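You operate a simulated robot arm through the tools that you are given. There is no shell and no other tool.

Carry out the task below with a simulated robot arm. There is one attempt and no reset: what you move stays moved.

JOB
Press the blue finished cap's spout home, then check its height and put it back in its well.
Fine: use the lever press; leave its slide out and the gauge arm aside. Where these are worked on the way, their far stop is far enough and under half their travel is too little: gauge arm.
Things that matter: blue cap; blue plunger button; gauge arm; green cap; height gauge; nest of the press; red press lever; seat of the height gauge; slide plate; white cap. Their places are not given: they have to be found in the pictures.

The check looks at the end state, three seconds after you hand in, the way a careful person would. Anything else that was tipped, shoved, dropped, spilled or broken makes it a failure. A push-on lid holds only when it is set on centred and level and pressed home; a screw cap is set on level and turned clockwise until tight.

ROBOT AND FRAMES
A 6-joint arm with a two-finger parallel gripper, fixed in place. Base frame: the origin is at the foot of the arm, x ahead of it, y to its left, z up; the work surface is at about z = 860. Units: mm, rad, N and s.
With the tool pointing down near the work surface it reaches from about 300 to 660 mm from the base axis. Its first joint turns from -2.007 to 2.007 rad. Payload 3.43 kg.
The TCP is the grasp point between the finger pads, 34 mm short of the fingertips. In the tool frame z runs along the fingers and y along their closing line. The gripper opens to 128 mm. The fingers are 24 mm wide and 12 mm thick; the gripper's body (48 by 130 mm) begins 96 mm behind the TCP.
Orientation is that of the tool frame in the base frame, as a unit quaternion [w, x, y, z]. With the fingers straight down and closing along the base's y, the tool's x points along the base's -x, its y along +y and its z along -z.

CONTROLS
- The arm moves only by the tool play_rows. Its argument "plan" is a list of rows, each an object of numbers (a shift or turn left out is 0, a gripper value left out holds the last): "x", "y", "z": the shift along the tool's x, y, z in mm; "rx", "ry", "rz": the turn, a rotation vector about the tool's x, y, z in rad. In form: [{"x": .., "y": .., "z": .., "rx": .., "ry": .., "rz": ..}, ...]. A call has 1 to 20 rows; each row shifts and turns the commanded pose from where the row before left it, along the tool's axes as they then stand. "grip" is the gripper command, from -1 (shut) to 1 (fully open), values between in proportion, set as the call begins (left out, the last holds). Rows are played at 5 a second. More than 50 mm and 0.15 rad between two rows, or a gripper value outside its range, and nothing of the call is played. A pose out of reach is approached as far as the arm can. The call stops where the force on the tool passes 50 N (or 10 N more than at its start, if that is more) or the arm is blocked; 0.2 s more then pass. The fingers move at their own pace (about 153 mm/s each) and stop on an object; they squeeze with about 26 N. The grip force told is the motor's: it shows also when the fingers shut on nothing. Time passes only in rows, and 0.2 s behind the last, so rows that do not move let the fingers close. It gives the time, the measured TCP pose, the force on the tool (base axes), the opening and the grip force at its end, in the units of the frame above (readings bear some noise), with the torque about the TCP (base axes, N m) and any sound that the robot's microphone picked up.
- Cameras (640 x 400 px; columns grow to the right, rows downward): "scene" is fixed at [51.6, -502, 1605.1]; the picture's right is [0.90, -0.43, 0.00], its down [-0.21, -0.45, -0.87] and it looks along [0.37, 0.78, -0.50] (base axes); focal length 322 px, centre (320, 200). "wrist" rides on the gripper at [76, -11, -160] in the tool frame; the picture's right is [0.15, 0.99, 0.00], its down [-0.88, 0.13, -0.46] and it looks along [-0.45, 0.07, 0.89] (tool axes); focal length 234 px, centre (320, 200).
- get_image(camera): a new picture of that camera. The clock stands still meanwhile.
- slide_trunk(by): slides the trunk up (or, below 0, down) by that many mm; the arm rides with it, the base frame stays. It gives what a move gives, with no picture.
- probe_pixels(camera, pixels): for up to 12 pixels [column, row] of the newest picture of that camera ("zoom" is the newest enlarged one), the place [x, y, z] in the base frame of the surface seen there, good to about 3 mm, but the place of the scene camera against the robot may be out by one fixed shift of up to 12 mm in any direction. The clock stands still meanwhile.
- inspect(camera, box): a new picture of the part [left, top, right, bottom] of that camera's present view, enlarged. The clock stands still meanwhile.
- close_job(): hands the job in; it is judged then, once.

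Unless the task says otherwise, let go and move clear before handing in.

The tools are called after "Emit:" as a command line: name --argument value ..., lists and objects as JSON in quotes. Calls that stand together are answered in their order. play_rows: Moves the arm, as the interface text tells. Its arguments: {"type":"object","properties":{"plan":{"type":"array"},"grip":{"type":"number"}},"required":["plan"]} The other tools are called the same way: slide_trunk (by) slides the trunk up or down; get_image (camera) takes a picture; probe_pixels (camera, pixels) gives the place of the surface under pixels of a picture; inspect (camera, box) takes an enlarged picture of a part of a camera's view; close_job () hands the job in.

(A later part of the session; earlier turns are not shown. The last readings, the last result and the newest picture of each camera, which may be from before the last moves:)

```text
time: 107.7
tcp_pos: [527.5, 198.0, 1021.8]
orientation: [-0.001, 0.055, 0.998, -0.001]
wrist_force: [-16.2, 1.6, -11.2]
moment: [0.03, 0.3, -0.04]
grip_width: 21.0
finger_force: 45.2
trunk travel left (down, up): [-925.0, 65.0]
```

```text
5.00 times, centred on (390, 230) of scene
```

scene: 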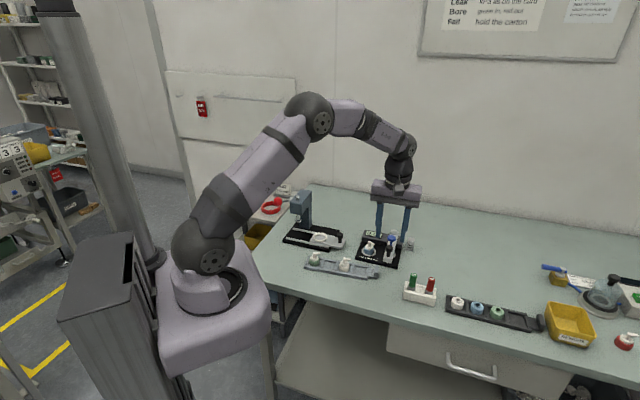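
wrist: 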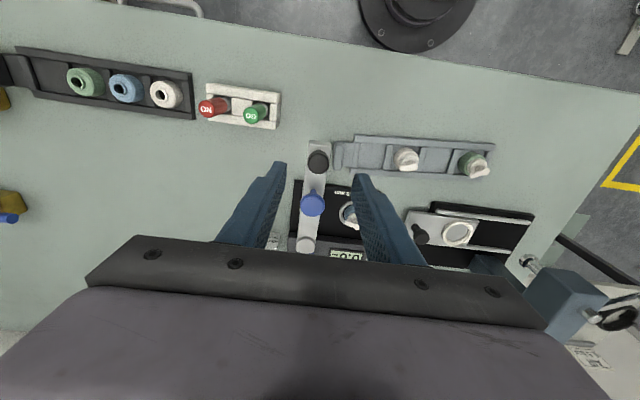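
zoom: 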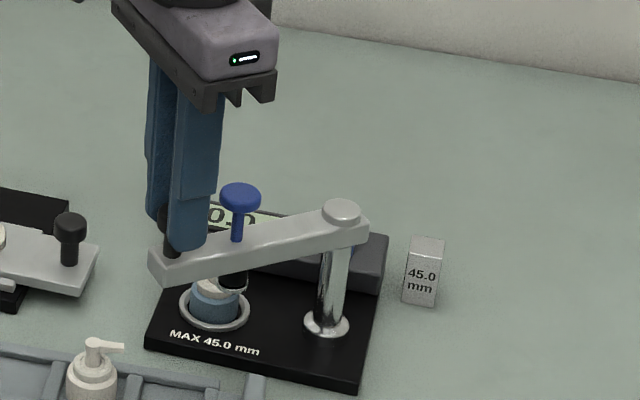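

The swing is past half. I'm relieving the ~16 N outward pull as I continue toward the far stop.

Emit:
play_rows --plan '[{"x": 1.2, "z": 0.5}, {"x": -0.1, "y": 6.37, "rz": 0.05236}, {"x": -0.1, "y": 6.37, "rz": 0.05236}, {"x": -0.1, "y": 6.37, "rz": 0.05236}, {"x": -0.1, "y": 6.37, "rz": 0.05236}, {"x": -0.1, "y": 6.37, "rz": 0.05236}, {"x": -0.1, "y": 6.37, "rz": 0.05236}, {"x": -0.1, "y": 6.37, "rz": 0.05236}, {"x": -0.1, "y": 6.37, "rz": 0.05236}]'

Emit:
inspect --camera "scene" --box '[350, 190, 430, 270]'

```text
time: 109.7
tcp_pos: [542.7, 246.4, 1022.7]
orientation: [0.0, 0.262, 0.965, -0.001]
wrist_force: [-5.1, 2.0, -10.3]
moment: [0.29, 0.62, -0.11]
grip_width: 21.1
finger_force: 45.2
trunk travel left (down, up): [-925.0, 65.0]
```

```text
5.00 times, centred on (390, 230) of scene
```

zoom: 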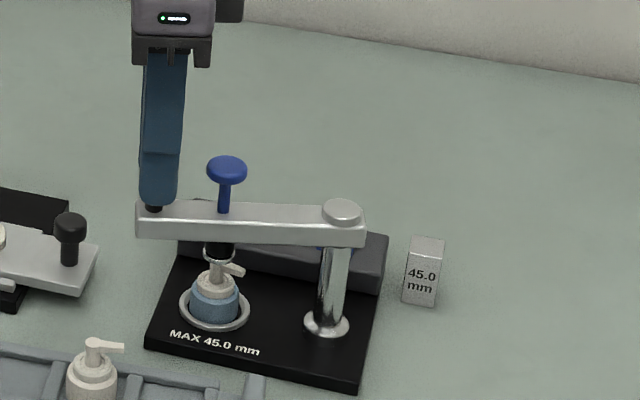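

Emit:
play_rows --plan '[{"x": 0.3, "y": 6.37, "z": 0.4, "rz": 0.05236}, {"x": -0.1, "y": 6.37, "rz": 0.05236}, {"x": -0.1, "y": 6.37, "rz": 0.05236}, {"x": -0.1, "y": 4.2, "rz": 0.035}]'

Emit:
play_rows --plan '[{"y": 2, "rz": 0.0166}, {"y": 2, "rz": 0.0166}]'

Emit:
inspect --camera "scene" --box '[350, 190, 430, 270]'

```text
time: 110.7
tcp_pos: [556.8, 266.8, 1022.4]
orientation: [0.002, 0.353, 0.936, 0.0]
wrist_force: [-4.9, 2.6, -5.4]
moment: [-0.28, -0.06, -0.12]
grip_width: 21.0
finger_force: 45.4
trunk travel left (down, up): [-925.0, 65.0]
```

```text
time: 111.2
tcp_pos: [559.5, 269.6, 1021.8]
orientation: [0.001, 0.368, 0.93, 0.001]
wrist_force: [-0.1, 4.0, -0.4]
moment: [0.45, 0.46, 0.25]
grip_width: 21.1
finger_force: 45.0
trunk travel left (down, up): [-925.0, 65.0]
```

```text
5.00 times, centred on (390, 230) of scene
```

zoom: 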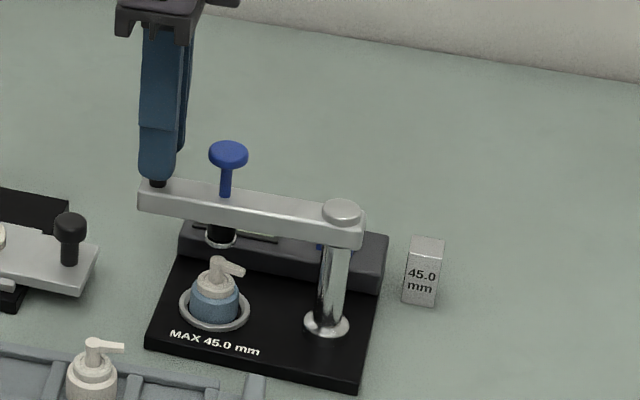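

Emit:
play_rows --plan '[{"y": 2, "rz": 0.0166}, {"y": 1.5, "rz": 0.012}]'

Emit:
play_rows --plan '[{"y": 1.5, "rz": 0.012}]'

```text
time: 111.8
tcp_pos: [561.4, 270.9, 1022.5]
orientation: [0.001, 0.381, 0.925, -0.001]
wrist_force: [0.0, 1.5, 4.2]
moment: [-0.13, -0.27, 0.14]
grip_width: 21.0
finger_force: 44.9
trunk travel left (down, up): [-925.0, 65.0]
```

```text
time: 112.2
tcp_pos: [562.5, 271.9, 1022.0]
orientation: [0.002, 0.386, 0.922, -0.001]
wrist_force: [0.5, -0.4, 3.3]
moment: [-0.28, -0.33, 0.27]
grip_width: 21.0
finger_force: 45.0
trunk travel left (down, up): [-925.0, 65.0]
```

Emit:
play_rows --plan '[{"y": 1.5, "rz": 0.012}]'

Emit:
play_rows --plan '[{"y": 1.5, "rz": 0.012}]'

Emit:
play_rows --plan '[{"y": 1.5, "rz": 0.012}]'

Emit:
inspect --camera "scene" --box '[350, 190, 430, 270]'

```text
time: 112.7
tcp_pos: [562.8, 272.9, 1021.4]
orientation: [0.0, 0.392, 0.92, -0.001]
wrist_force: [-2.0, -4.9, 3.0]
moment: [-0.4, -0.39, 0.29]
grip_width: 20.9
finger_force: 44.9
trunk travel left (down, up): [-925.0, 65.0]
```

```text
time: 113.0
tcp_pos: [562.5, 272.8, 1021.8]
orientation: [-0.001, 0.399, 0.917, -0.002]
wrist_force: [-6.9, -10.3, 2.7]
moment: [-0.5, -0.22, 0.29]
grip_width: 21.0
finger_force: 45.1
trunk travel left (down, up): [-925.0, 65.0]
```

```text
time: 113.5
tcp_pos: [562.7, 272.6, 1021.9]
orientation: [0.0, 0.403, 0.915, -0.003]
wrist_force: [-10.0, -15.7, 0.8]
moment: [-0.52, -0.28, 0.38]
grip_width: 21.3
finger_force: 45.1
trunk travel left (down, up): [-925.0, 65.0]
```

```text
5.00 times, centred on (390, 230) of scene
```

zoom: 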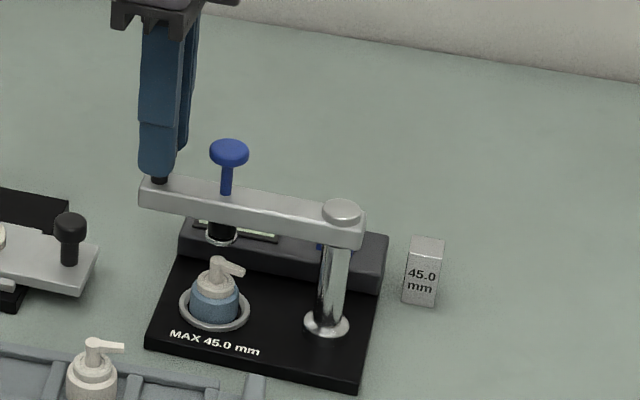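

The arm is firmly at its far stop. I'll relax, release the knob, rise, and look at the button from above.

Emit:
play_rows --plan '[{"y": -3.5, "rz": -0.03}]'

Emit:
play_rows --plan '[{"z": 0}, {"z": 0}, {"z": 0}]' --grip -0.1

Emit:
play_rows --plan '[{"z": -15}, {"z": -20}, {"z": -25}]'

Emit:
get_image --camera "wrist"

Emit:
inspect --camera "wrist" --box '[240, 120, 400, 240]'

Emit:
inspect --camera "scene" --box '[350, 190, 430, 270]'

```text
time: 113.8
tcp_pos: [562.5, 271.1, 1022.8]
orientation: [0.001, 0.39, 0.921, 0.001]
wrist_force: [-3.7, -10.0, -2.3]
moment: [-0.48, 0.15, -0.14]
grip_width: 21.3
finger_force: 44.8
trunk travel left (down, up): [-925.0, 65.0]
```

```text
time: 114.7
tcp_pos: [562.4, 274.7, 1021.6]
orientation: [0.001, 0.389, 0.921, 0.0]
wrist_force: [-0.3, 0.5, -0.6]
moment: [-0.05, 0.0, -0.03]
grip_width: 57.6
finger_force: 0.1
trunk travel left (down, up): [-925.0, 65.0]
```

```text
time: 115.5
tcp_pos: [562.4, 274.4, 1084.0]
orientation: [0.001, 0.389, 0.921, -0.001]
wrist_force: [0.6, -0.5, 0.1]
moment: [0.04, 0.02, 0.01]
grip_width: 57.5
finger_force: 0.1
trunk travel left (down, up): [-925.0, 65.0]
```

```text
taken
```

wrist: 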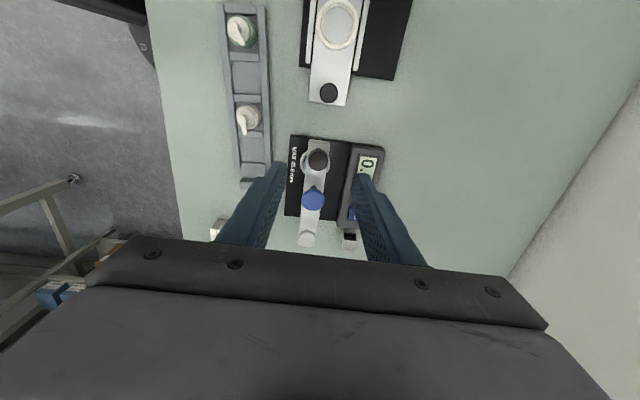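

```text
3.33 times, centred on (320, 180) of wrist
```

zoom: 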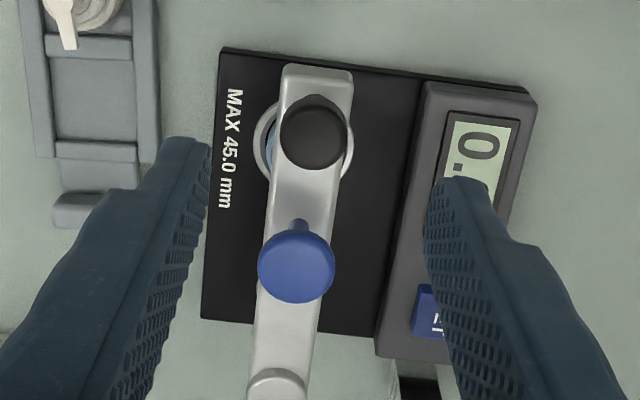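

```text
5.00 times, centred on (390, 230) of scene
```

zoom: 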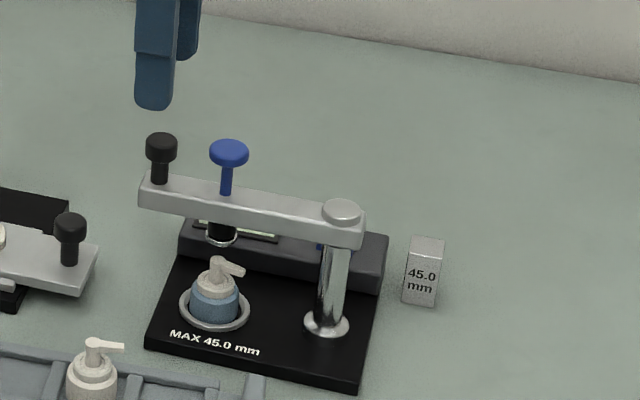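

Emit:
inspect --camera "wrist" --box '[240, 120, 400, 240]'

Emit:
probe_pixels --camera "zoom" --pixels '[[297, 263], [275, 263], [320, 263], [297, 245], [297, 285], [315, 135], [295, 140], [335, 140], [277, 390], [345, 160], [260, 160]]'

```text
3.33 times, centred on (320, 180) of wrist
```

zoom: 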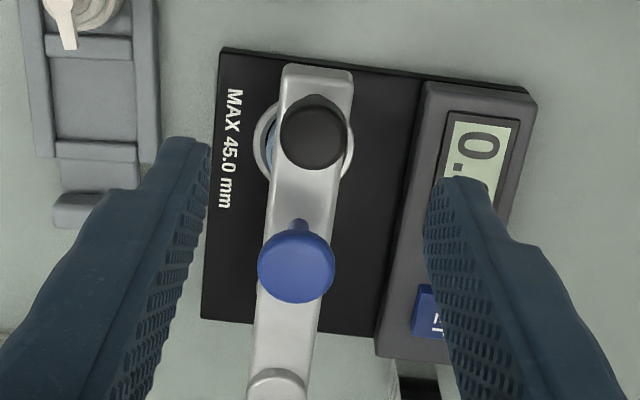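

```text
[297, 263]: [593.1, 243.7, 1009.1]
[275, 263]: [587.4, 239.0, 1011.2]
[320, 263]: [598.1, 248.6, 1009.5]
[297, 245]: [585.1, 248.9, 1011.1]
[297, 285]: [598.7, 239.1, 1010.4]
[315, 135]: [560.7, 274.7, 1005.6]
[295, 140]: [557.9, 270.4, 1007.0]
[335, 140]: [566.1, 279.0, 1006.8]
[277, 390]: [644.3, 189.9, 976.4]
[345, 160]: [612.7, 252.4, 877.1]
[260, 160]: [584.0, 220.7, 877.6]
```

The button centre is at about (593,243.8,1010). I'll close the fingers, move over it and press gently.

Emit:
play_rows --plan '[{"x": -14.5, "y": 0.2}, {"x": -14.5, "y": 0.2}, {"x": -14.4, "y": 0.1}, {"z": 0}]' --grip -1

Emit:
play_rows --plan '[{"z": 12}, {"z": 12}, {"z": 8}]'

Emit:
inspect --camera "wrist" --box '[240, 120, 400, 240]'

Emit:
inspect --camera "scene" --box '[350, 190, 430, 270]'

```text
time: 116.5
tcp_pos: [590.8, 244.3, 1082.3]
orientation: [0.001, 0.389, 0.921, 0.0]
wrist_force: [-0.8, -0.5, -0.7]
moment: [-0.03, 0.02, 0.01]
grip_width: 0.0
finger_force: 25.7
trunk travel left (down, up): [-925.0, 65.0]
```

```text
time: 117.2
tcp_pos: [594.4, 244.0, 1049.1]
orientation: [0.001, 0.389, 0.921, 0.001]
wrist_force: [0.1, -0.5, 1.1]
moment: [-0.02, 0.02, 0.03]
grip_width: 0.0
finger_force: 26.0
trunk travel left (down, up): [-925.0, 65.0]
```

```text
3.33 times, centred on (320, 180) of wrist
```

zoom: 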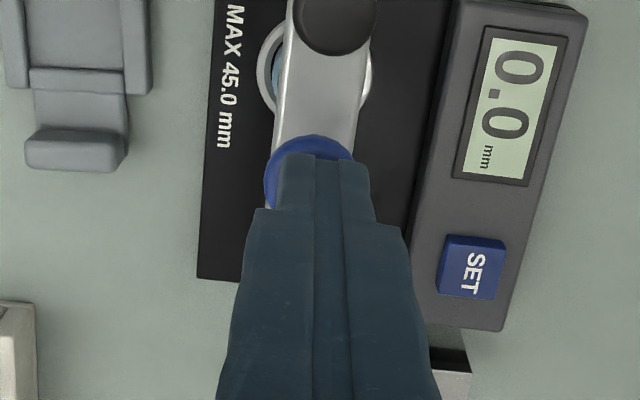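

```text
5.00 times, centred on (390, 230) of scene
```

zoom: 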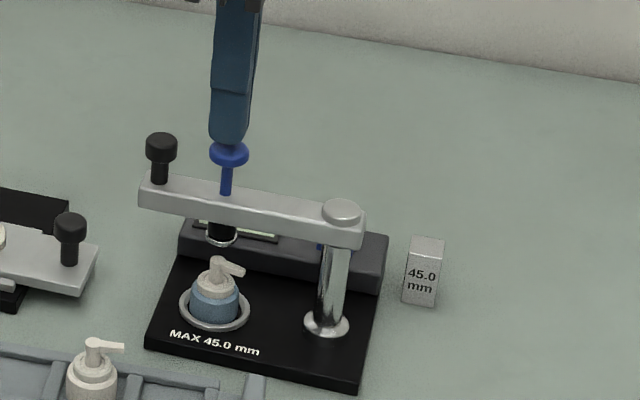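

The fingertips are just above the button and the display is visible on the right. I'll press down gradually.

Emit:
play_rows --plan '[{"z": 2}, {"z": 2}, {"z": 2}, {"z": 2}, {"z": 2}, {"z": 2}]'

Emit:
inspect --camera "wrist" --box '[240, 120, 400, 240]'

Emit:
inspect --camera "scene" --box '[350, 190, 430, 270]'

```text
time: 118.7
tcp_pos: [593.3, 241.7, 1037.8]
orientation: [0.001, 0.389, 0.921, -0.001]
wrist_force: [0.9, -1.0, 1.1]
moment: [-0.02, 0.0, -0.01]
grip_width: 0.0
finger_force: 25.5
trunk travel left (down, up): [-925.0, 65.0]
```

```text
3.33 times, centred on (320, 180) of wrist
```

zoom: 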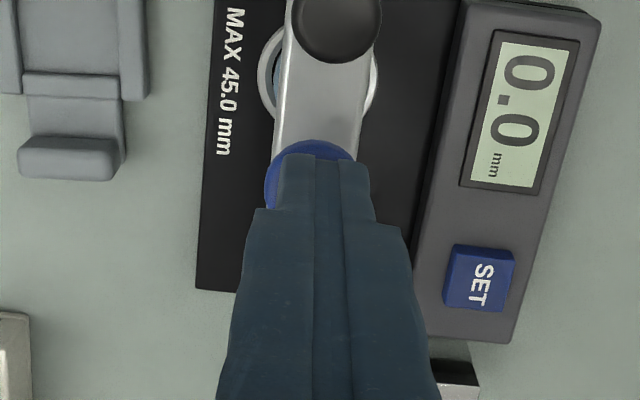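

```text
5.00 times, centred on (390, 230) of scene
```

zoom: 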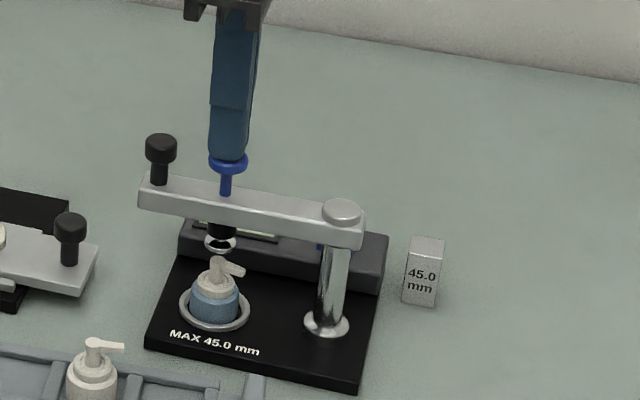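

Emit:
play_rows --plan '[{"z": 2}, {"z": 2}, {"z": 2}, {"z": 1.5}, {"z": 1.5}]'

Emit:
inspect --camera "wrist" --box '[240, 120, 400, 240]'

Emit:
inspect --camera "scene" --box '[350, 190, 430, 270]'

```text
time: 119.8
tcp_pos: [592.5, 242.8, 1028.7]
orientation: [0.001, 0.39, 0.921, 0.001]
wrist_force: [1.4, 0.1, 1.7]
moment: [-0.02, -0.04, -0.03]
grip_width: 0.0
finger_force: 26.0
trunk travel left (down, up): [-925.0, 65.0]
```

```text
3.33 times, centred on (320, 180) of wrist
```

zoom: 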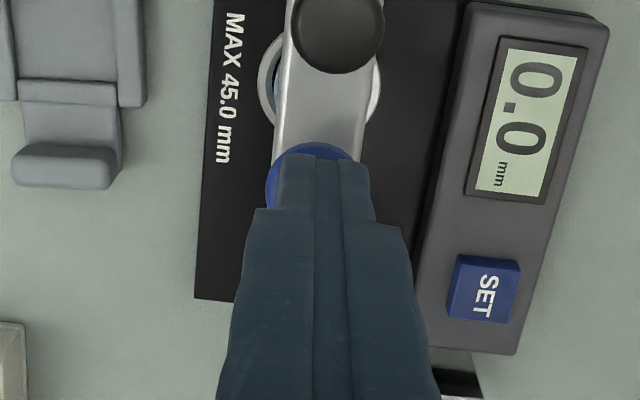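

```text
5.00 times, centred on (390, 230) of scene
```

zoom: 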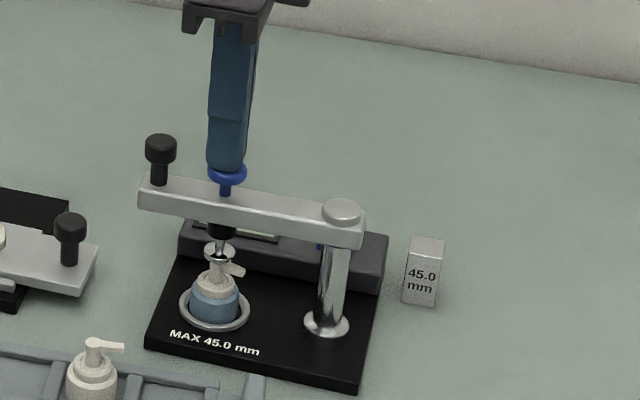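

The foot is nearly on the head with the display still at 0.0. I'll continue in small steps to contact.

Emit:
play_rows --plan '[{"z": 1.5}, {"z": 1.5}]'

Emit:
inspect --camera "wrist" --box '[350, 120, 410, 190]'

Emit:
play_rows --plan '[{"z": 1}, {"z": 1}]'

Emit:
inspect --camera "wrist" --box '[240, 120, 400, 240]'

Emit:
inspect --camera "scene" --box '[350, 190, 430, 270]'

```text
time: 120.5
tcp_pos: [593.9, 243.0, 1025.3]
orientation: [0.001, 0.389, 0.921, 0.0]
wrist_force: [-0.8, 0.3, 1.9]
moment: [0.05, 0.0, 0.0]
grip_width: 0.0
finger_force: 25.5
trunk travel left (down, up): [-925.0, 65.0]
```

```text
5.71 times, centred on (380, 155) of wrist
```

zoom: 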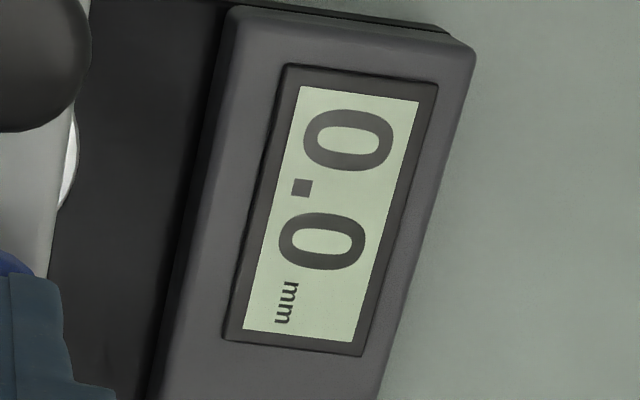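

```text
time: 121.0
tcp_pos: [592.8, 242.6, 1024.9]
orientation: [0.0, 0.389, 0.921, 0.0]
wrist_force: [-0.9, 1.4, 3.0]
moment: [0.06, 0.04, 0.03]
grip_width: 0.0
finger_force: 26.1
trunk travel left (down, up): [-925.0, 65.0]
```

```text
3.33 times, centred on (320, 180) of wrist
```

zoom: 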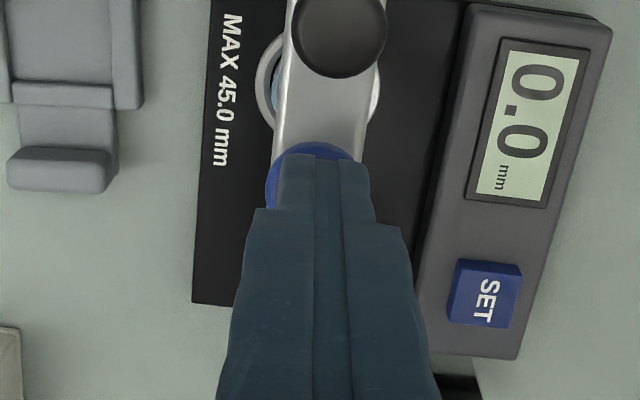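

```text
5.00 times, centred on (390, 230) of scene
```

zoom: 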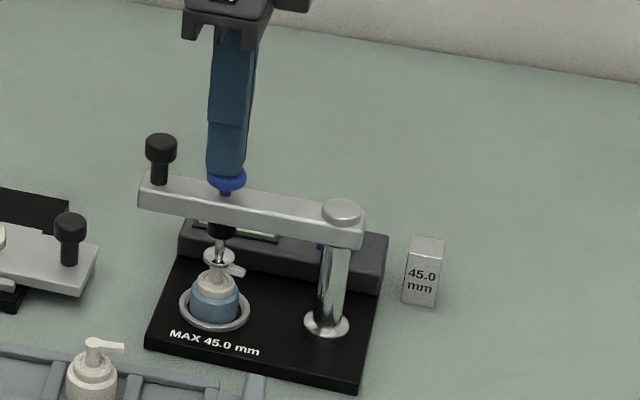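

Emit:
play_rows --plan '[{"z": 0.8}]'

Emit:
play_rows --plan '[{"z": 0.8}]'

Emit:
play_rows --plan '[{"z": 0.8}]'

Emit:
inspect --camera "wrist" --box '[350, 120, 410, 190]'

Emit:
inspect --camera "scene" --box '[360, 225, 400, 265]'

```text
time: 121.5
tcp_pos: [593.7, 241.9, 1023.8]
orientation: [0.001, 0.39, 0.921, -0.001]
wrist_force: [0.8, -0.3, 3.1]
moment: [-0.02, -0.05, -0.04]
grip_width: 0.1
finger_force: 25.8
trunk travel left (down, up): [-925.0, 65.0]
```

```text
time: 121.8
tcp_pos: [593.2, 242.0, 1022.1]
orientation: [0.001, 0.389, 0.921, 0.0]
wrist_force: [1.4, -1.3, 3.1]
moment: [-0.02, 0.02, -0.02]
grip_width: 0.2
finger_force: 26.0
trunk travel left (down, up): [-925.0, 65.0]
heard: click
```

```text
time: 122.2
tcp_pos: [593.2, 243.3, 1023.1]
orientation: [0.001, 0.389, 0.921, -0.001]
wrist_force: [1.2, -1.5, 3.1]
moment: [0.0, 0.0, 0.01]
grip_width: 0.2
finger_force: 26.2
trunk travel left (down, up): [-925.0, 65.0]
```

```text
5.71 times, centred on (380, 155) of wrist
```

zoom: 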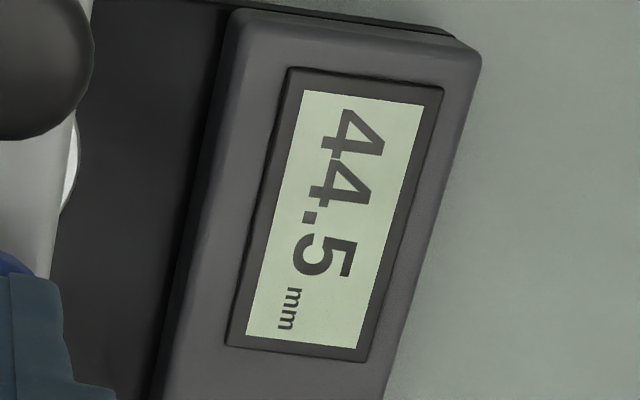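

```text
10.00 times, centred on (380, 245) of scene
```

zoom: 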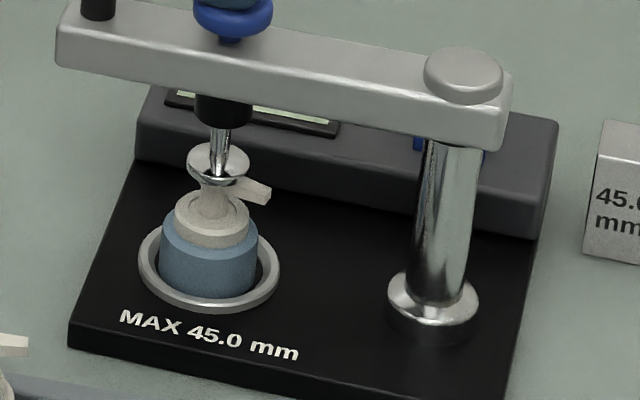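

There was a click and the display reads 44.5 mm, within the 45.0 limit, so the height is checked. I'll release the button by rising.

Emit:
play_rows --plan '[{"z": -3}, {"z": -6}, {"z": -10}, {"z": -20}, {"z": -22}]'

Emit:
inspect --camera "scene" --box '[350, 190, 430, 270]'

Emit:
inspect --camera "wrist" --box '[240, 120, 400, 240]'

```text
time: 123.5
tcp_pos: [591.8, 242.8, 1082.2]
orientation: [0.001, 0.389, 0.921, 0.0]
wrist_force: [-0.7, -0.5, -0.3]
moment: [-0.03, 0.02, 0.0]
grip_width: 0.0
finger_force: 25.8
trunk travel left (down, up): [-925.0, 65.0]
```

```text
5.00 times, centred on (390, 230) of scene
```

zoom: 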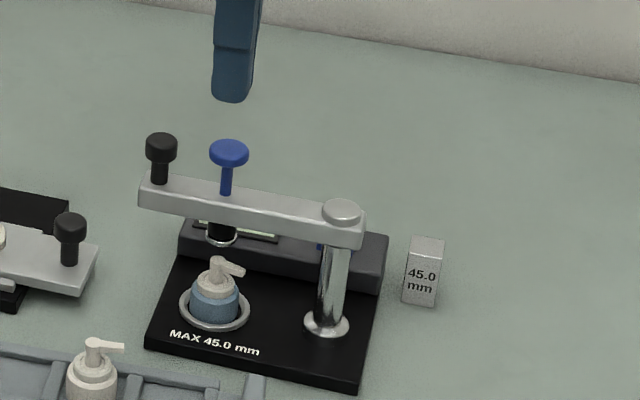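

```text
3.33 times, centred on (320, 180) of wrist
```

zoom: 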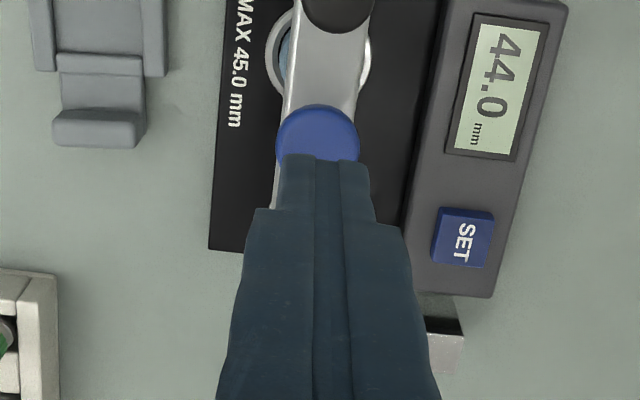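

The plunger is back up and the display holds 44.0 mm, so the cap is home. I'll regrip the black knob to swing the arm aside.

Emit:
play_rows --plan '[{"x": 14.5, "y": -0.2}, {"x": 14.5, "y": -0.2}, {"x": 14.4, "y": -0.1}, {"z": 0}]' --grip -0.1

Emit:
play_rows --plan '[{"z": 20}, {"z": 20}]'

Emit:
inspect --camera "wrist" --box '[240, 120, 400, 240]'

```text
time: 124.5
tcp_pos: [562.5, 273.3, 1082.7]
orientation: [0.0, 0.39, 0.921, 0.001]
wrist_force: [-0.1, 0.2, -0.3]
moment: [0.03, -0.03, -0.01]
grip_width: 57.7
finger_force: 0.1
trunk travel left (down, up): [-925.0, 65.0]
```

```text
time: 125.0
tcp_pos: [561.7, 274.3, 1042.8]
orientation: [0.001, 0.389, 0.921, 0.0]
wrist_force: [0.8, 0.7, -0.4]
moment: [0.0, 0.0, 0.03]
grip_width: 57.4
finger_force: 0.1
trunk travel left (down, up): [-925.0, 65.0]
```

```text
3.33 times, centred on (320, 180) of wrist
```

zoom: 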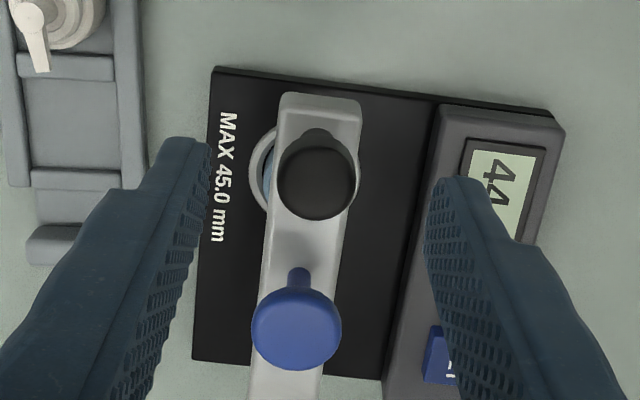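

Emit:
play_rows --plan '[{"z": 11}, {"z": 10}]'

Emit:
play_rows --plan '[{"z": 0}, {"z": 0}, {"z": 0}, {"z": 0}]' --grip -1

Emit:
play_rows --plan '[{"x": -0.17, "y": -3, "rz": -0.0262}, {"x": -0.17, "y": -6.37, "rz": -0.05236}, {"x": -0.17, "y": -6.37, "rz": -0.05236}, {"x": -0.17, "y": -6.37, "rz": -0.05236}, {"x": -0.17, "y": -6.37, "rz": -0.05236}]'

Emit:
inspect --camera "scene" --box '[350, 190, 430, 270]'

```text
time: 125.7
tcp_pos: [562.2, 274.8, 1022.1]
orientation: [0.001, 0.389, 0.921, -0.001]
wrist_force: [0.8, -0.4, -0.6]
moment: [-0.02, -0.01, 0.02]
grip_width: 57.6
finger_force: 0.1
trunk travel left (down, up): [-925.0, 65.0]
```

```text
time: 126.7
tcp_pos: [561.9, 273.2, 1023.0]
orientation: [0.0, 0.389, 0.921, -0.001]
wrist_force: [-3.7, -2.1, -0.8]
moment: [-0.14, -0.06, 0.0]
grip_width: 21.2
finger_force: 45.6
trunk travel left (down, up): [-925.0, 65.0]
```

```text
time: 127.8
tcp_pos: [545.3, 251.8, 1022.3]
orientation: [0.001, 0.279, 0.96, 0.001]
wrist_force: [-2.7, 3.3, 3.2]
moment: [0.57, 0.75, 0.18]
grip_width: 20.7
finger_force: 45.0
trunk travel left (down, up): [-925.0, 65.0]
```

```text
5.00 times, centred on (390, 230) of scene
```

zoom: 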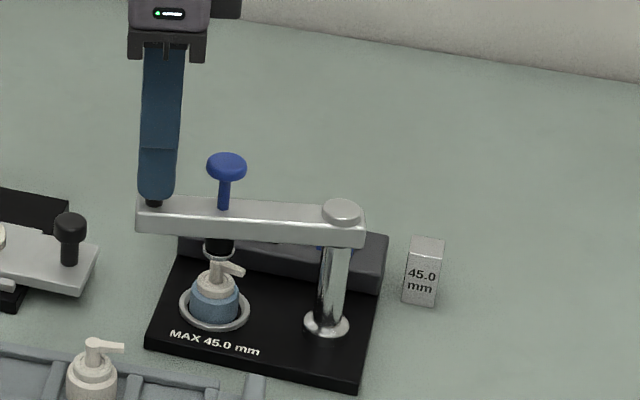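

The arm is swinging back freely and the cap stays still. I'll continue.

Emit:
play_rows --plan '[{"x": -0.17, "y": -6.37, "rz": -0.05236}, {"x": -0.17, "y": -6.37, "rz": -0.05236}, {"x": -0.17, "y": -6.37, "rz": -0.05236}, {"x": -0.17, "y": -6.37, "rz": -0.05236}, {"x": -0.17, "y": -6.37, "rz": -0.05236}, {"x": -0.17, "y": -6.37, "rz": -0.05236}, {"x": -0.17, "y": -6.37, "rz": -0.05236}, {"x": -0.17, "y": -6.37, "rz": -0.05236}, {"x": -0.17, "y": -6.37, "rz": -0.05236}, {"x": -0.17, "y": -6.37, "rz": -0.05236}]'

Emit:
inspect --camera "scene" --box '[350, 190, 430, 270]'

```text
time: 130.1
tcp_pos: [525.5, 190.0, 1022.2]
orientation: [0.002, 0.02, 1.0, -0.001]
wrist_force: [-2.9, -0.4, 18.0]
moment: [0.05, 1.16, -0.04]
grip_width: 21.1
finger_force: 45.0
trunk travel left (down, up): [-925.0, 65.0]
```

```text
5.00 times, centred on (390, 230) of scene
```

zoom: 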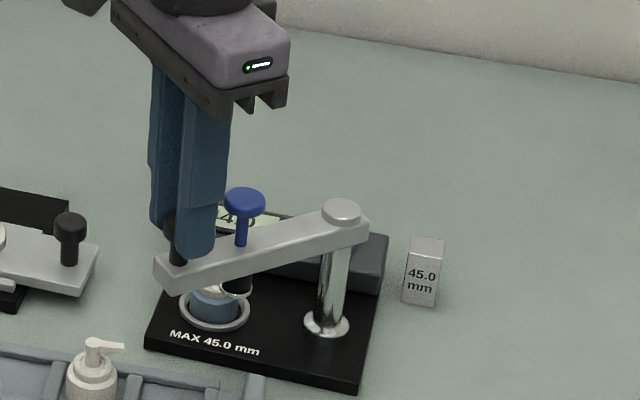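

Emit:
play_rows --plan '[{"z": -1.0}, {"x": -0.17, "y": -6.37, "rz": -0.05236}, {"x": -0.17, "y": -6.37, "rz": -0.05236}, {"x": -0.17, "y": -6.37, "rz": -0.05236}, {"x": -0.17, "y": -6.37, "z": -0.2, "rz": -0.05236}, {"x": -0.17, "y": -6.37, "rz": -0.05236}, {"x": -0.17, "y": -6.37, "rz": -0.05236}, {"x": -0.17, "y": -6.37, "z": -0.2, "rz": -0.05236}, {"x": -0.17, "y": -6.37, "rz": -0.05236}, {"x": -0.17, "y": -6.37, "rz": -0.05236}]'

Emit:
inspect --camera "scene" --box '[350, 190, 430, 270]'

```text
time: 132.2
tcp_pos: [536.7, 133.6, 1022.9]
orientation: [-0.002, -0.215, 0.977, -0.001]
wrist_force: [-1.6, 0.4, -2.5]
moment: [0.32, -0.42, 0.11]
grip_width: 21.2
finger_force: 45.0
trunk travel left (down, up): [-925.0, 65.0]
```

```text
5.00 times, centred on (390, 230) of scene
```

zoom: 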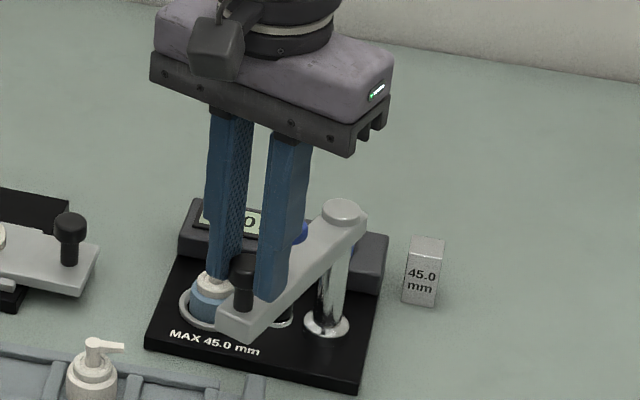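

Emit:
play_rows --plan '[{"x": -0.17, "y": -6.37, "rz": -0.05236}, {"x": -0.17, "y": -6.37, "rz": -0.05236}, {"x": -0.17, "y": -6.37, "rz": -0.05236}, {"x": -0.17, "y": -6.37, "rz": -0.05236}, {"x": -0.17, "y": -6.37, "rz": -0.05236}, {"x": -0.1, "y": -4, "rz": -0.033}]'

Emit:
play_rows --plan '[{"y": -2, "rz": -0.016}, {"y": -2, "rz": -0.016}]'

Emit:
play_rows --plan '[{"y": -2, "rz": -0.016}]'

Emit:
inspect --camera "scene" --box '[350, 190, 430, 270]'

```text
time: 133.7
tcp_pos: [556.0, 104.0, 1022.4]
orientation: [-0.001, -0.355, 0.935, -0.001]
wrist_force: [-5.4, -7.5, -6.3]
moment: [-0.74, 0.74, -0.11]
grip_width: 21.0
finger_force: 45.3
trunk travel left (down, up): [-925.0, 65.0]
```

```text
time: 134.2
tcp_pos: [559.8, 100.8, 1021.5]
orientation: [-0.001, -0.37, 0.929, 0.0]
wrist_force: [-7.9, -6.1, -6.9]
moment: [-0.89, 0.83, 0.12]
grip_width: 21.3
finger_force: 45.0
trunk travel left (down, up): [-925.0, 65.0]
```

```text
time: 134.7
tcp_pos: [561.4, 99.1, 1023.0]
orientation: [-0.001, -0.378, 0.926, -0.001]
wrist_force: [-8.2, -8.3, -7.1]
moment: [-0.75, 0.76, 0.07]
grip_width: 21.1
finger_force: 44.8
trunk travel left (down, up): [-925.0, 65.0]
```

```text
5.00 times, centred on (390, 230) of scene
```

zoom: 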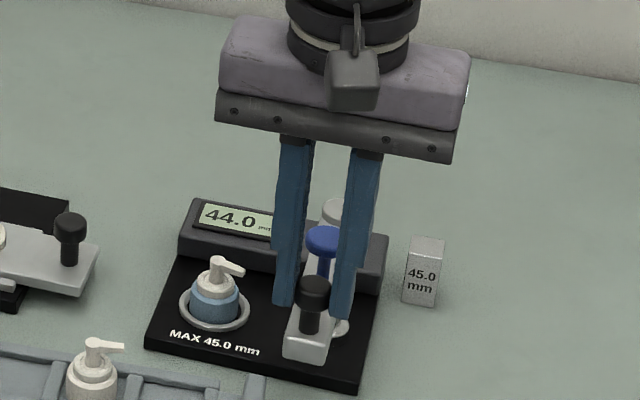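

Emit:
play_rows --plan '[{"x": 1.0, "y": -1.5, "z": 0.4, "rz": -0.012}]'

Emit:
play_rows --plan '[{"y": -1.5, "rz": -0.012}]'

Emit:
play_rows --plan '[{"y": -1.5, "rz": -0.012}]'

```text
time: 135.1
tcp_pos: [561.7, 97.9, 1022.5]
orientation: [0.0, -0.383, 0.924, 0.0]
wrist_force: [-7.2, -5.9, -4.8]
moment: [-0.95, 1.07, 0.02]
grip_width: 20.9
finger_force: 44.9
trunk travel left (down, up): [-925.0, 65.0]
```

```text
time: 135.4
tcp_pos: [563.2, 97.5, 1023.7]
orientation: [-0.001, -0.388, 0.921, 0.0]
wrist_force: [-10.2, -0.7, -5.4]
moment: [-0.16, 0.35, -0.26]
grip_width: 21.1
finger_force: 44.9
trunk travel left (down, up): [-925.0, 65.0]
```

```text
time: 135.8
tcp_pos: [562.3, 97.2, 1022.1]
orientation: [0.0, -0.394, 0.919, -0.001]
wrist_force: [-13.0, 6.3, -3.7]
moment: [0.14, 0.29, -0.2]
grip_width: 21.3
finger_force: 45.1
trunk travel left (down, up): [-925.0, 65.0]
```

The arm is back at its aside stop. I'll relax, release and rise.

Emit:
play_rows --plan '[{"x": 0.5, "y": 2.5, "rz": 0.02}]'

Emit:
play_rows --plan '[{"z": 0}, {"z": 0}, {"z": 0}]' --grip -0.1

Emit:
play_rows --plan '[{"z": -15}, {"z": -20}, {"z": -25}]'

Emit:
inspect --camera "scene" --box '[350, 190, 430, 270]'

Emit:
get_image --camera "wrist"

```text
time: 136.2
tcp_pos: [561.7, 97.7, 1022.6]
orientation: [0.0, -0.385, 0.923, 0.0]
wrist_force: [-7.7, 3.5, -5.5]
moment: [0.09, 0.45, 0.27]
grip_width: 21.3
finger_force: 45.0
trunk travel left (down, up): [-925.0, 65.0]
```

```text
time: 137.1
tcp_pos: [562.6, 97.1, 1021.9]
orientation: [0.0, -0.385, 0.923, -0.001]
wrist_force: [-0.4, -0.1, -0.3]
moment: [-0.01, 0.01, -0.02]
grip_width: 57.6
finger_force: 0.1
trunk travel left (down, up): [-925.0, 65.0]
```

```text
time: 137.8
tcp_pos: [560.1, 94.7, 1083.0]
orientation: [0.0, -0.384, 0.923, -0.001]
wrist_force: [0.5, 0.0, 0.1]
moment: [-0.01, 0.0, 0.03]
grip_width: 57.5
finger_force: 0.0
trunk travel left (down, up): [-925.0, 65.0]
```

```text
5.00 times, centred on (390, 230) of scene
```

zoom: 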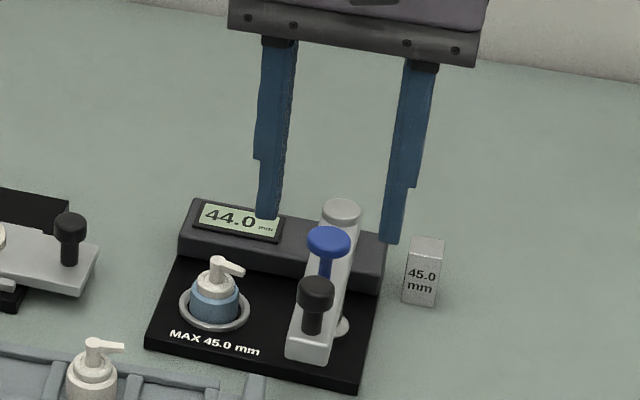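

```text
taken
```

wrist: 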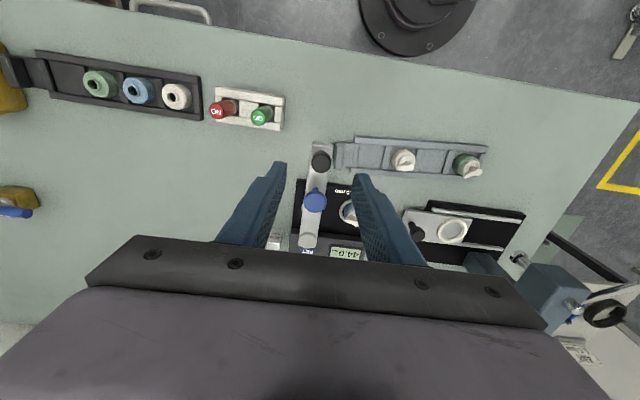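

The gauge arm stands aside and the display holds 44.0 mm. I'll turn the tool back and return above the cap on the seat.

Emit:
play_rows --plan '[{"rz": -0.1418}, {"rz": -0.1418}, {"rz": -0.1418}, {"rz": -0.1418}, {"rz": -0.1418}, {"rz": -0.1418}, {"rz": -0.1418}, {"rz": -0.1418}, {"rz": -0.1418}, {"rz": -0.1418}, {"rz": -0.1418}, {"x": -13.1, "y": -20.6}, {"x": -13.1, "y": -20.6}, {"x": -13.1, "y": -20.6}, {"x": -13.1, "y": -20.6}, {"x": -13.1, "y": -20.6}, {"x": -13.1, "y": -20.6}]'

Emit:
play_rows --plan '[{"z": 0}]'

Emit:
get_image --camera "wrist"

Emit:
inspect --camera "wrist" --box '[260, 90, 380, 190]'

```text
time: 141.4
tcp_pos: [597.2, 239.3, 1080.6]
orientation: [0.001, 0.922, -0.386, 0.001]
wrist_force: [-0.4, 0.0, -0.3]
moment: [-0.05, 0.02, -0.03]
grip_width: 57.6
finger_force: 0.1
trunk travel left (down, up): [-925.0, 65.0]
```

```text
time: 141.8
tcp_pos: [596.6, 238.6, 1079.6]
orientation: [0.0, 0.923, -0.386, 0.001]
wrist_force: [0.3, -0.3, 0.2]
moment: [-0.01, 0.04, -0.02]
grip_width: 57.5
finger_force: 0.0
trunk travel left (down, up): [-925.0, 65.0]
```

```text
taken
```

wrist: 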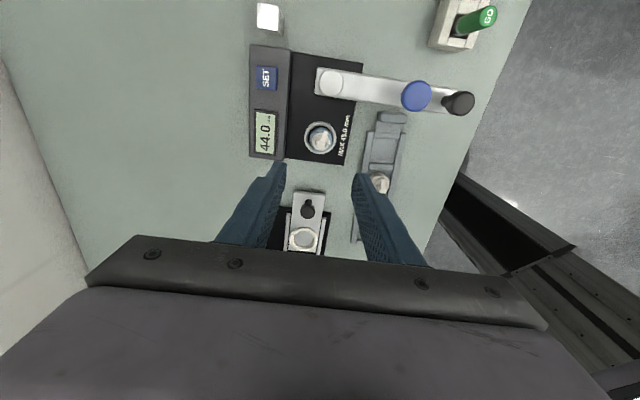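

```text
4.00 times, centred on (320, 140) of wrist
```

zoom: 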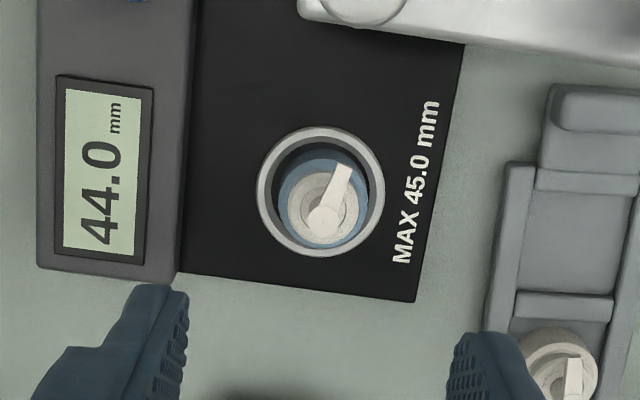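

Emit:
probe_pixels --camera "zoom" --pixels '[[322, 216], [316, 220], [328, 212], [342, 175], [283, 195], [360, 195], [320, 160], [262, 190], [380, 190], [320, 133], [320, 250], [320, 240]]'

```text
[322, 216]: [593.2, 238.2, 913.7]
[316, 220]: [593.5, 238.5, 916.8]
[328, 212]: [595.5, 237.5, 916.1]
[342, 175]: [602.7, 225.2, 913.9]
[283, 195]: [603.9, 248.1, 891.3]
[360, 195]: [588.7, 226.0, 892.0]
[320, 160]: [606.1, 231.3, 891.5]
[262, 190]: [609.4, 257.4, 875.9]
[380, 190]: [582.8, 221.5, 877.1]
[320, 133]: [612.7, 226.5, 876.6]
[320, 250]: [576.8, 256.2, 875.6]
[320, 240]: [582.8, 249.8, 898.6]
```

Emit:
play_rows --plan '[{"x": -2.2, "y": 1.8, "z": 30}, {"z": 35}, {"z": 35}, {"z": 25}]'

Emit:
inspect --camera "wrist" --box '[240, 110, 400, 220]'

```text
time: 142.8
tcp_pos: [591.5, 239.7, 957.0]
orientation: [0.0, 0.922, -0.386, 0.0]
wrist_force: [-0.1, -0.9, 0.0]
moment: [0.0, -0.02, -0.02]
grip_width: 57.7
finger_force: 0.1
trunk travel left (down, up): [-925.0, 65.0]
```

```text
3.64 times, centred on (320, 165) of wrist
```

zoom: 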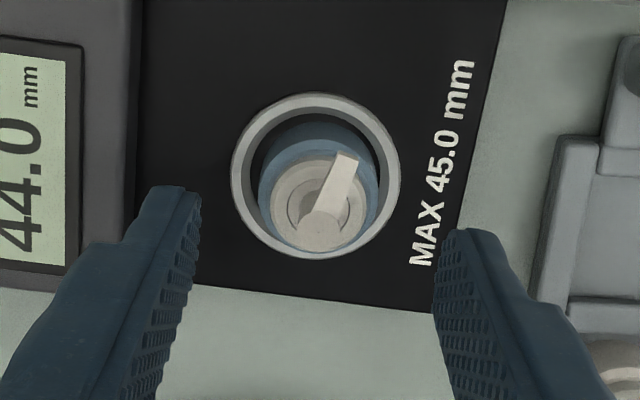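

Emit:
play_rows --plan '[{"z": 15}, {"z": 15}, {"z": 8}]'

Emit:
play_rows --plan '[{"z": 0.7}]'

Emit:
inspect --camera "wrist" --box '[240, 110, 400, 220]'

```text
time: 143.7
tcp_pos: [591.7, 241.8, 918.5]
orientation: [0.001, 0.923, -0.386, 0.001]
wrist_force: [0.2, -0.1, -0.9]
moment: [0.01, -0.01, 0.02]
grip_width: 57.5
finger_force: 0.1
trunk travel left (down, up): [-925.0, 65.0]
```

```text
time: 144.1
tcp_pos: [593.2, 241.2, 918.3]
orientation: [0.001, 0.922, -0.386, 0.001]
wrist_force: [0.6, 1.4, -0.7]
moment: [0.03, 0.02, -0.03]
grip_width: 57.8
finger_force: 0.0
trunk travel left (down, up): [-925.0, 65.0]
```

```text
3.64 times, centred on (320, 165) of wrist
```

zoom: 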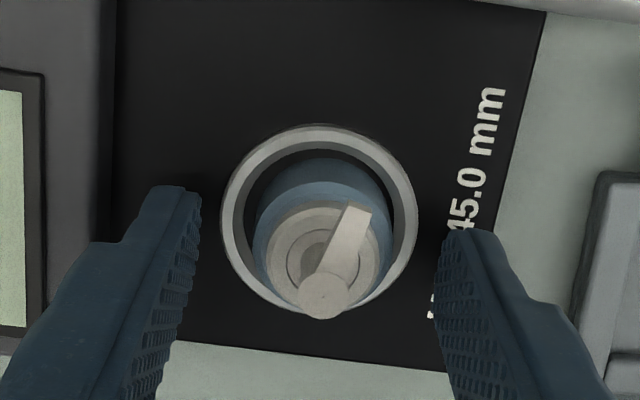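

Emit:
play_rows --plan '[{"z": 1.2}]'

Emit:
play_rows --plan '[{"z": 0}, {"z": 0}, {"z": 0}, {"z": 0}, {"z": 0}]' --grip -1

Emit:
play_rows --plan '[{"z": -4}, {"z": -8}, {"z": -15}]'

Emit:
inspect --camera "wrist" --box '[240, 110, 400, 220]'

Emit:
inspect --camera "scene" --box '[340, 210, 420, 280]'

```text
time: 144.4
tcp_pos: [592.3, 240.1, 915.8]
orientation: [0.0, 0.923, -0.386, 0.0]
wrist_force: [0.1, -0.9, -1.3]
moment: [-0.02, 0.02, 0.02]
grip_width: 57.9
finger_force: 0.0
trunk travel left (down, up): [-925.0, 65.0]
```

```text
time: 145.7
tcp_pos: [592.7, 241.3, 915.9]
orientation: [0.0, 0.923, -0.386, 0.001]
wrist_force: [0.5, 0.1, -0.1]
moment: [-0.01, -0.02, 0.02]
grip_width: 31.7
finger_force: 10.1
trunk travel left (down, up): [-925.0, 65.0]
```

```text
time: 146.4
tcp_pos: [591.7, 240.3, 943.5]
orientation: [0.001, 0.922, -0.386, 0.001]
wrist_force: [0.3, 0.2, 0.3]
moment: [-0.03, 0.0, 0.01]
grip_width: 31.5
finger_force: 10.1
trunk travel left (down, up): [-925.0, 65.0]
```

```text
3.64 times, centred on (320, 165) of wrist
```

zoom: 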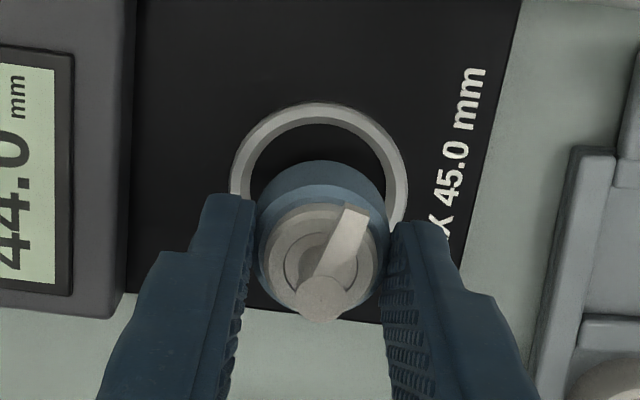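

```text
5.71 times, centred on (380, 245) of scene
```

zoom: 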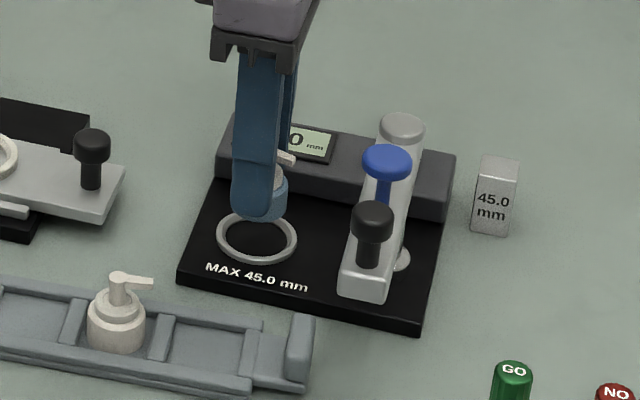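

The cap is in hand. I'll raise it and carry it back over its empty middle well in the grey tray.

Emit:
play_rows --plan '[{"z": -23}, {"z": -24}, {"x": -18.2, "y": 18.5}, {"x": -18.2, "y": 18.5}, {"x": -18.2, "y": 18.5}, {"x": -18.2, "y": 18.5}, {"x": -18.2, "y": 18.5}, {"x": -18.2, "y": 18.5}]'

Emit:
play_rows --plan '[{"z": 0}]'

Emit:
get_image --camera "wrist"

Emit:
inspect --camera "wrist" --box '[240, 110, 400, 220]'

```text
time: 148.2
tcp_pos: [436.6, 238.6, 991.8]
orientation: [-0.001, 0.922, -0.387, 0.001]
wrist_force: [-0.7, -0.3, -1.0]
moment: [0.01, -0.04, -0.03]
grip_width: 31.7
finger_force: 9.7
trunk travel left (down, up): [-925.0, 65.0]
```

```text
time: 148.7
tcp_pos: [438.0, 239.3, 991.5]
orientation: [0.001, 0.923, -0.386, 0.001]
wrist_force: [-0.3, 0.4, 0.3]
moment: [0.02, 0.0, 0.02]
grip_width: 31.7
finger_force: 9.9
trunk travel left (down, up): [-925.0, 65.0]
```

```text
taken
```

wrist: 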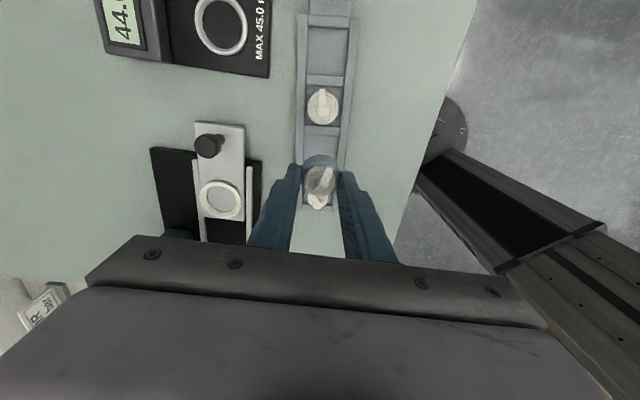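

```text
3.64 times, centred on (320, 165) of wrist
```

zoom: 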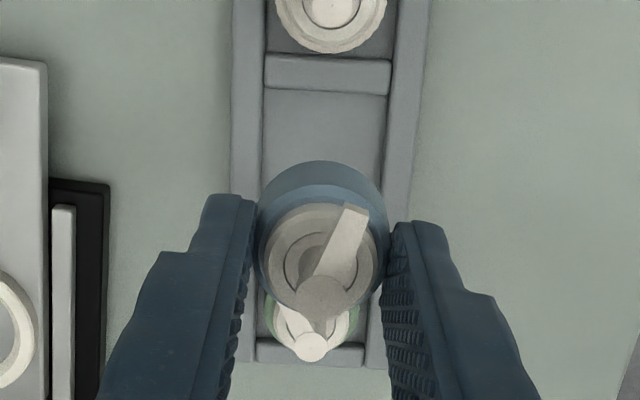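

Emit:
play_rows --plan '[{"x": -1, "z": 20}, {"z": 20}, {"z": 15}, {"z": 9}]'

Emit:
play_rows --plan '[{"z": 0}]'

Emit:
inspect --camera "wrist" --box '[240, 120, 400, 220]'

Emit:
inspect --camera "scene" --box '[290, 220, 390, 290]'

```text
time: 149.7
tcp_pos: [434.2, 240.5, 925.1]
orientation: [0.0, 0.922, -0.386, 0.001]
wrist_force: [1.0, 0.3, -0.1]
moment: [0.01, 0.02, 0.0]
grip_width: 31.6
finger_force: 10.3
trunk travel left (down, up): [-925.0, 65.0]
```

```text
time: 150.1
tcp_pos: [434.3, 240.2, 925.9]
orientation: [0.001, 0.922, -0.386, 0.001]
wrist_force: [0.2, -1.2, 0.0]
moment: [-0.01, 0.0, -0.01]
grip_width: 31.8
finger_force: 9.5
trunk travel left (down, up): [-925.0, 65.0]
```

```text
4.00 times, centred on (320, 170) of wrist
```

zoom: 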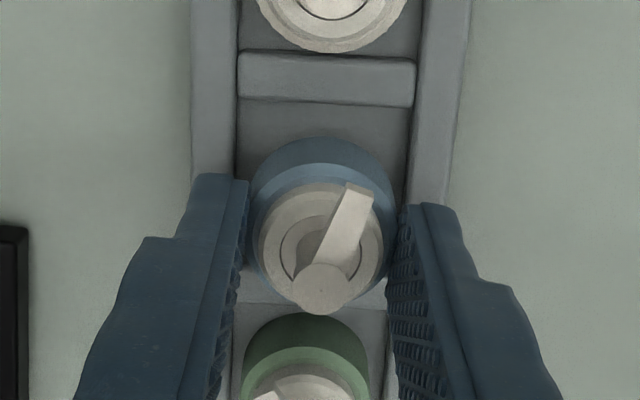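

```text
5.71 times, centred on (340, 255) of scene
```

zoom: 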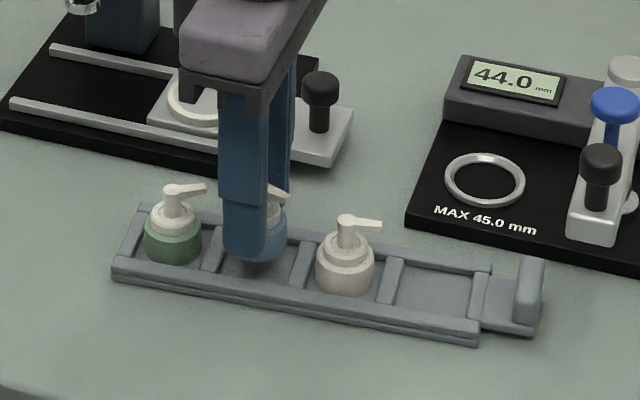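

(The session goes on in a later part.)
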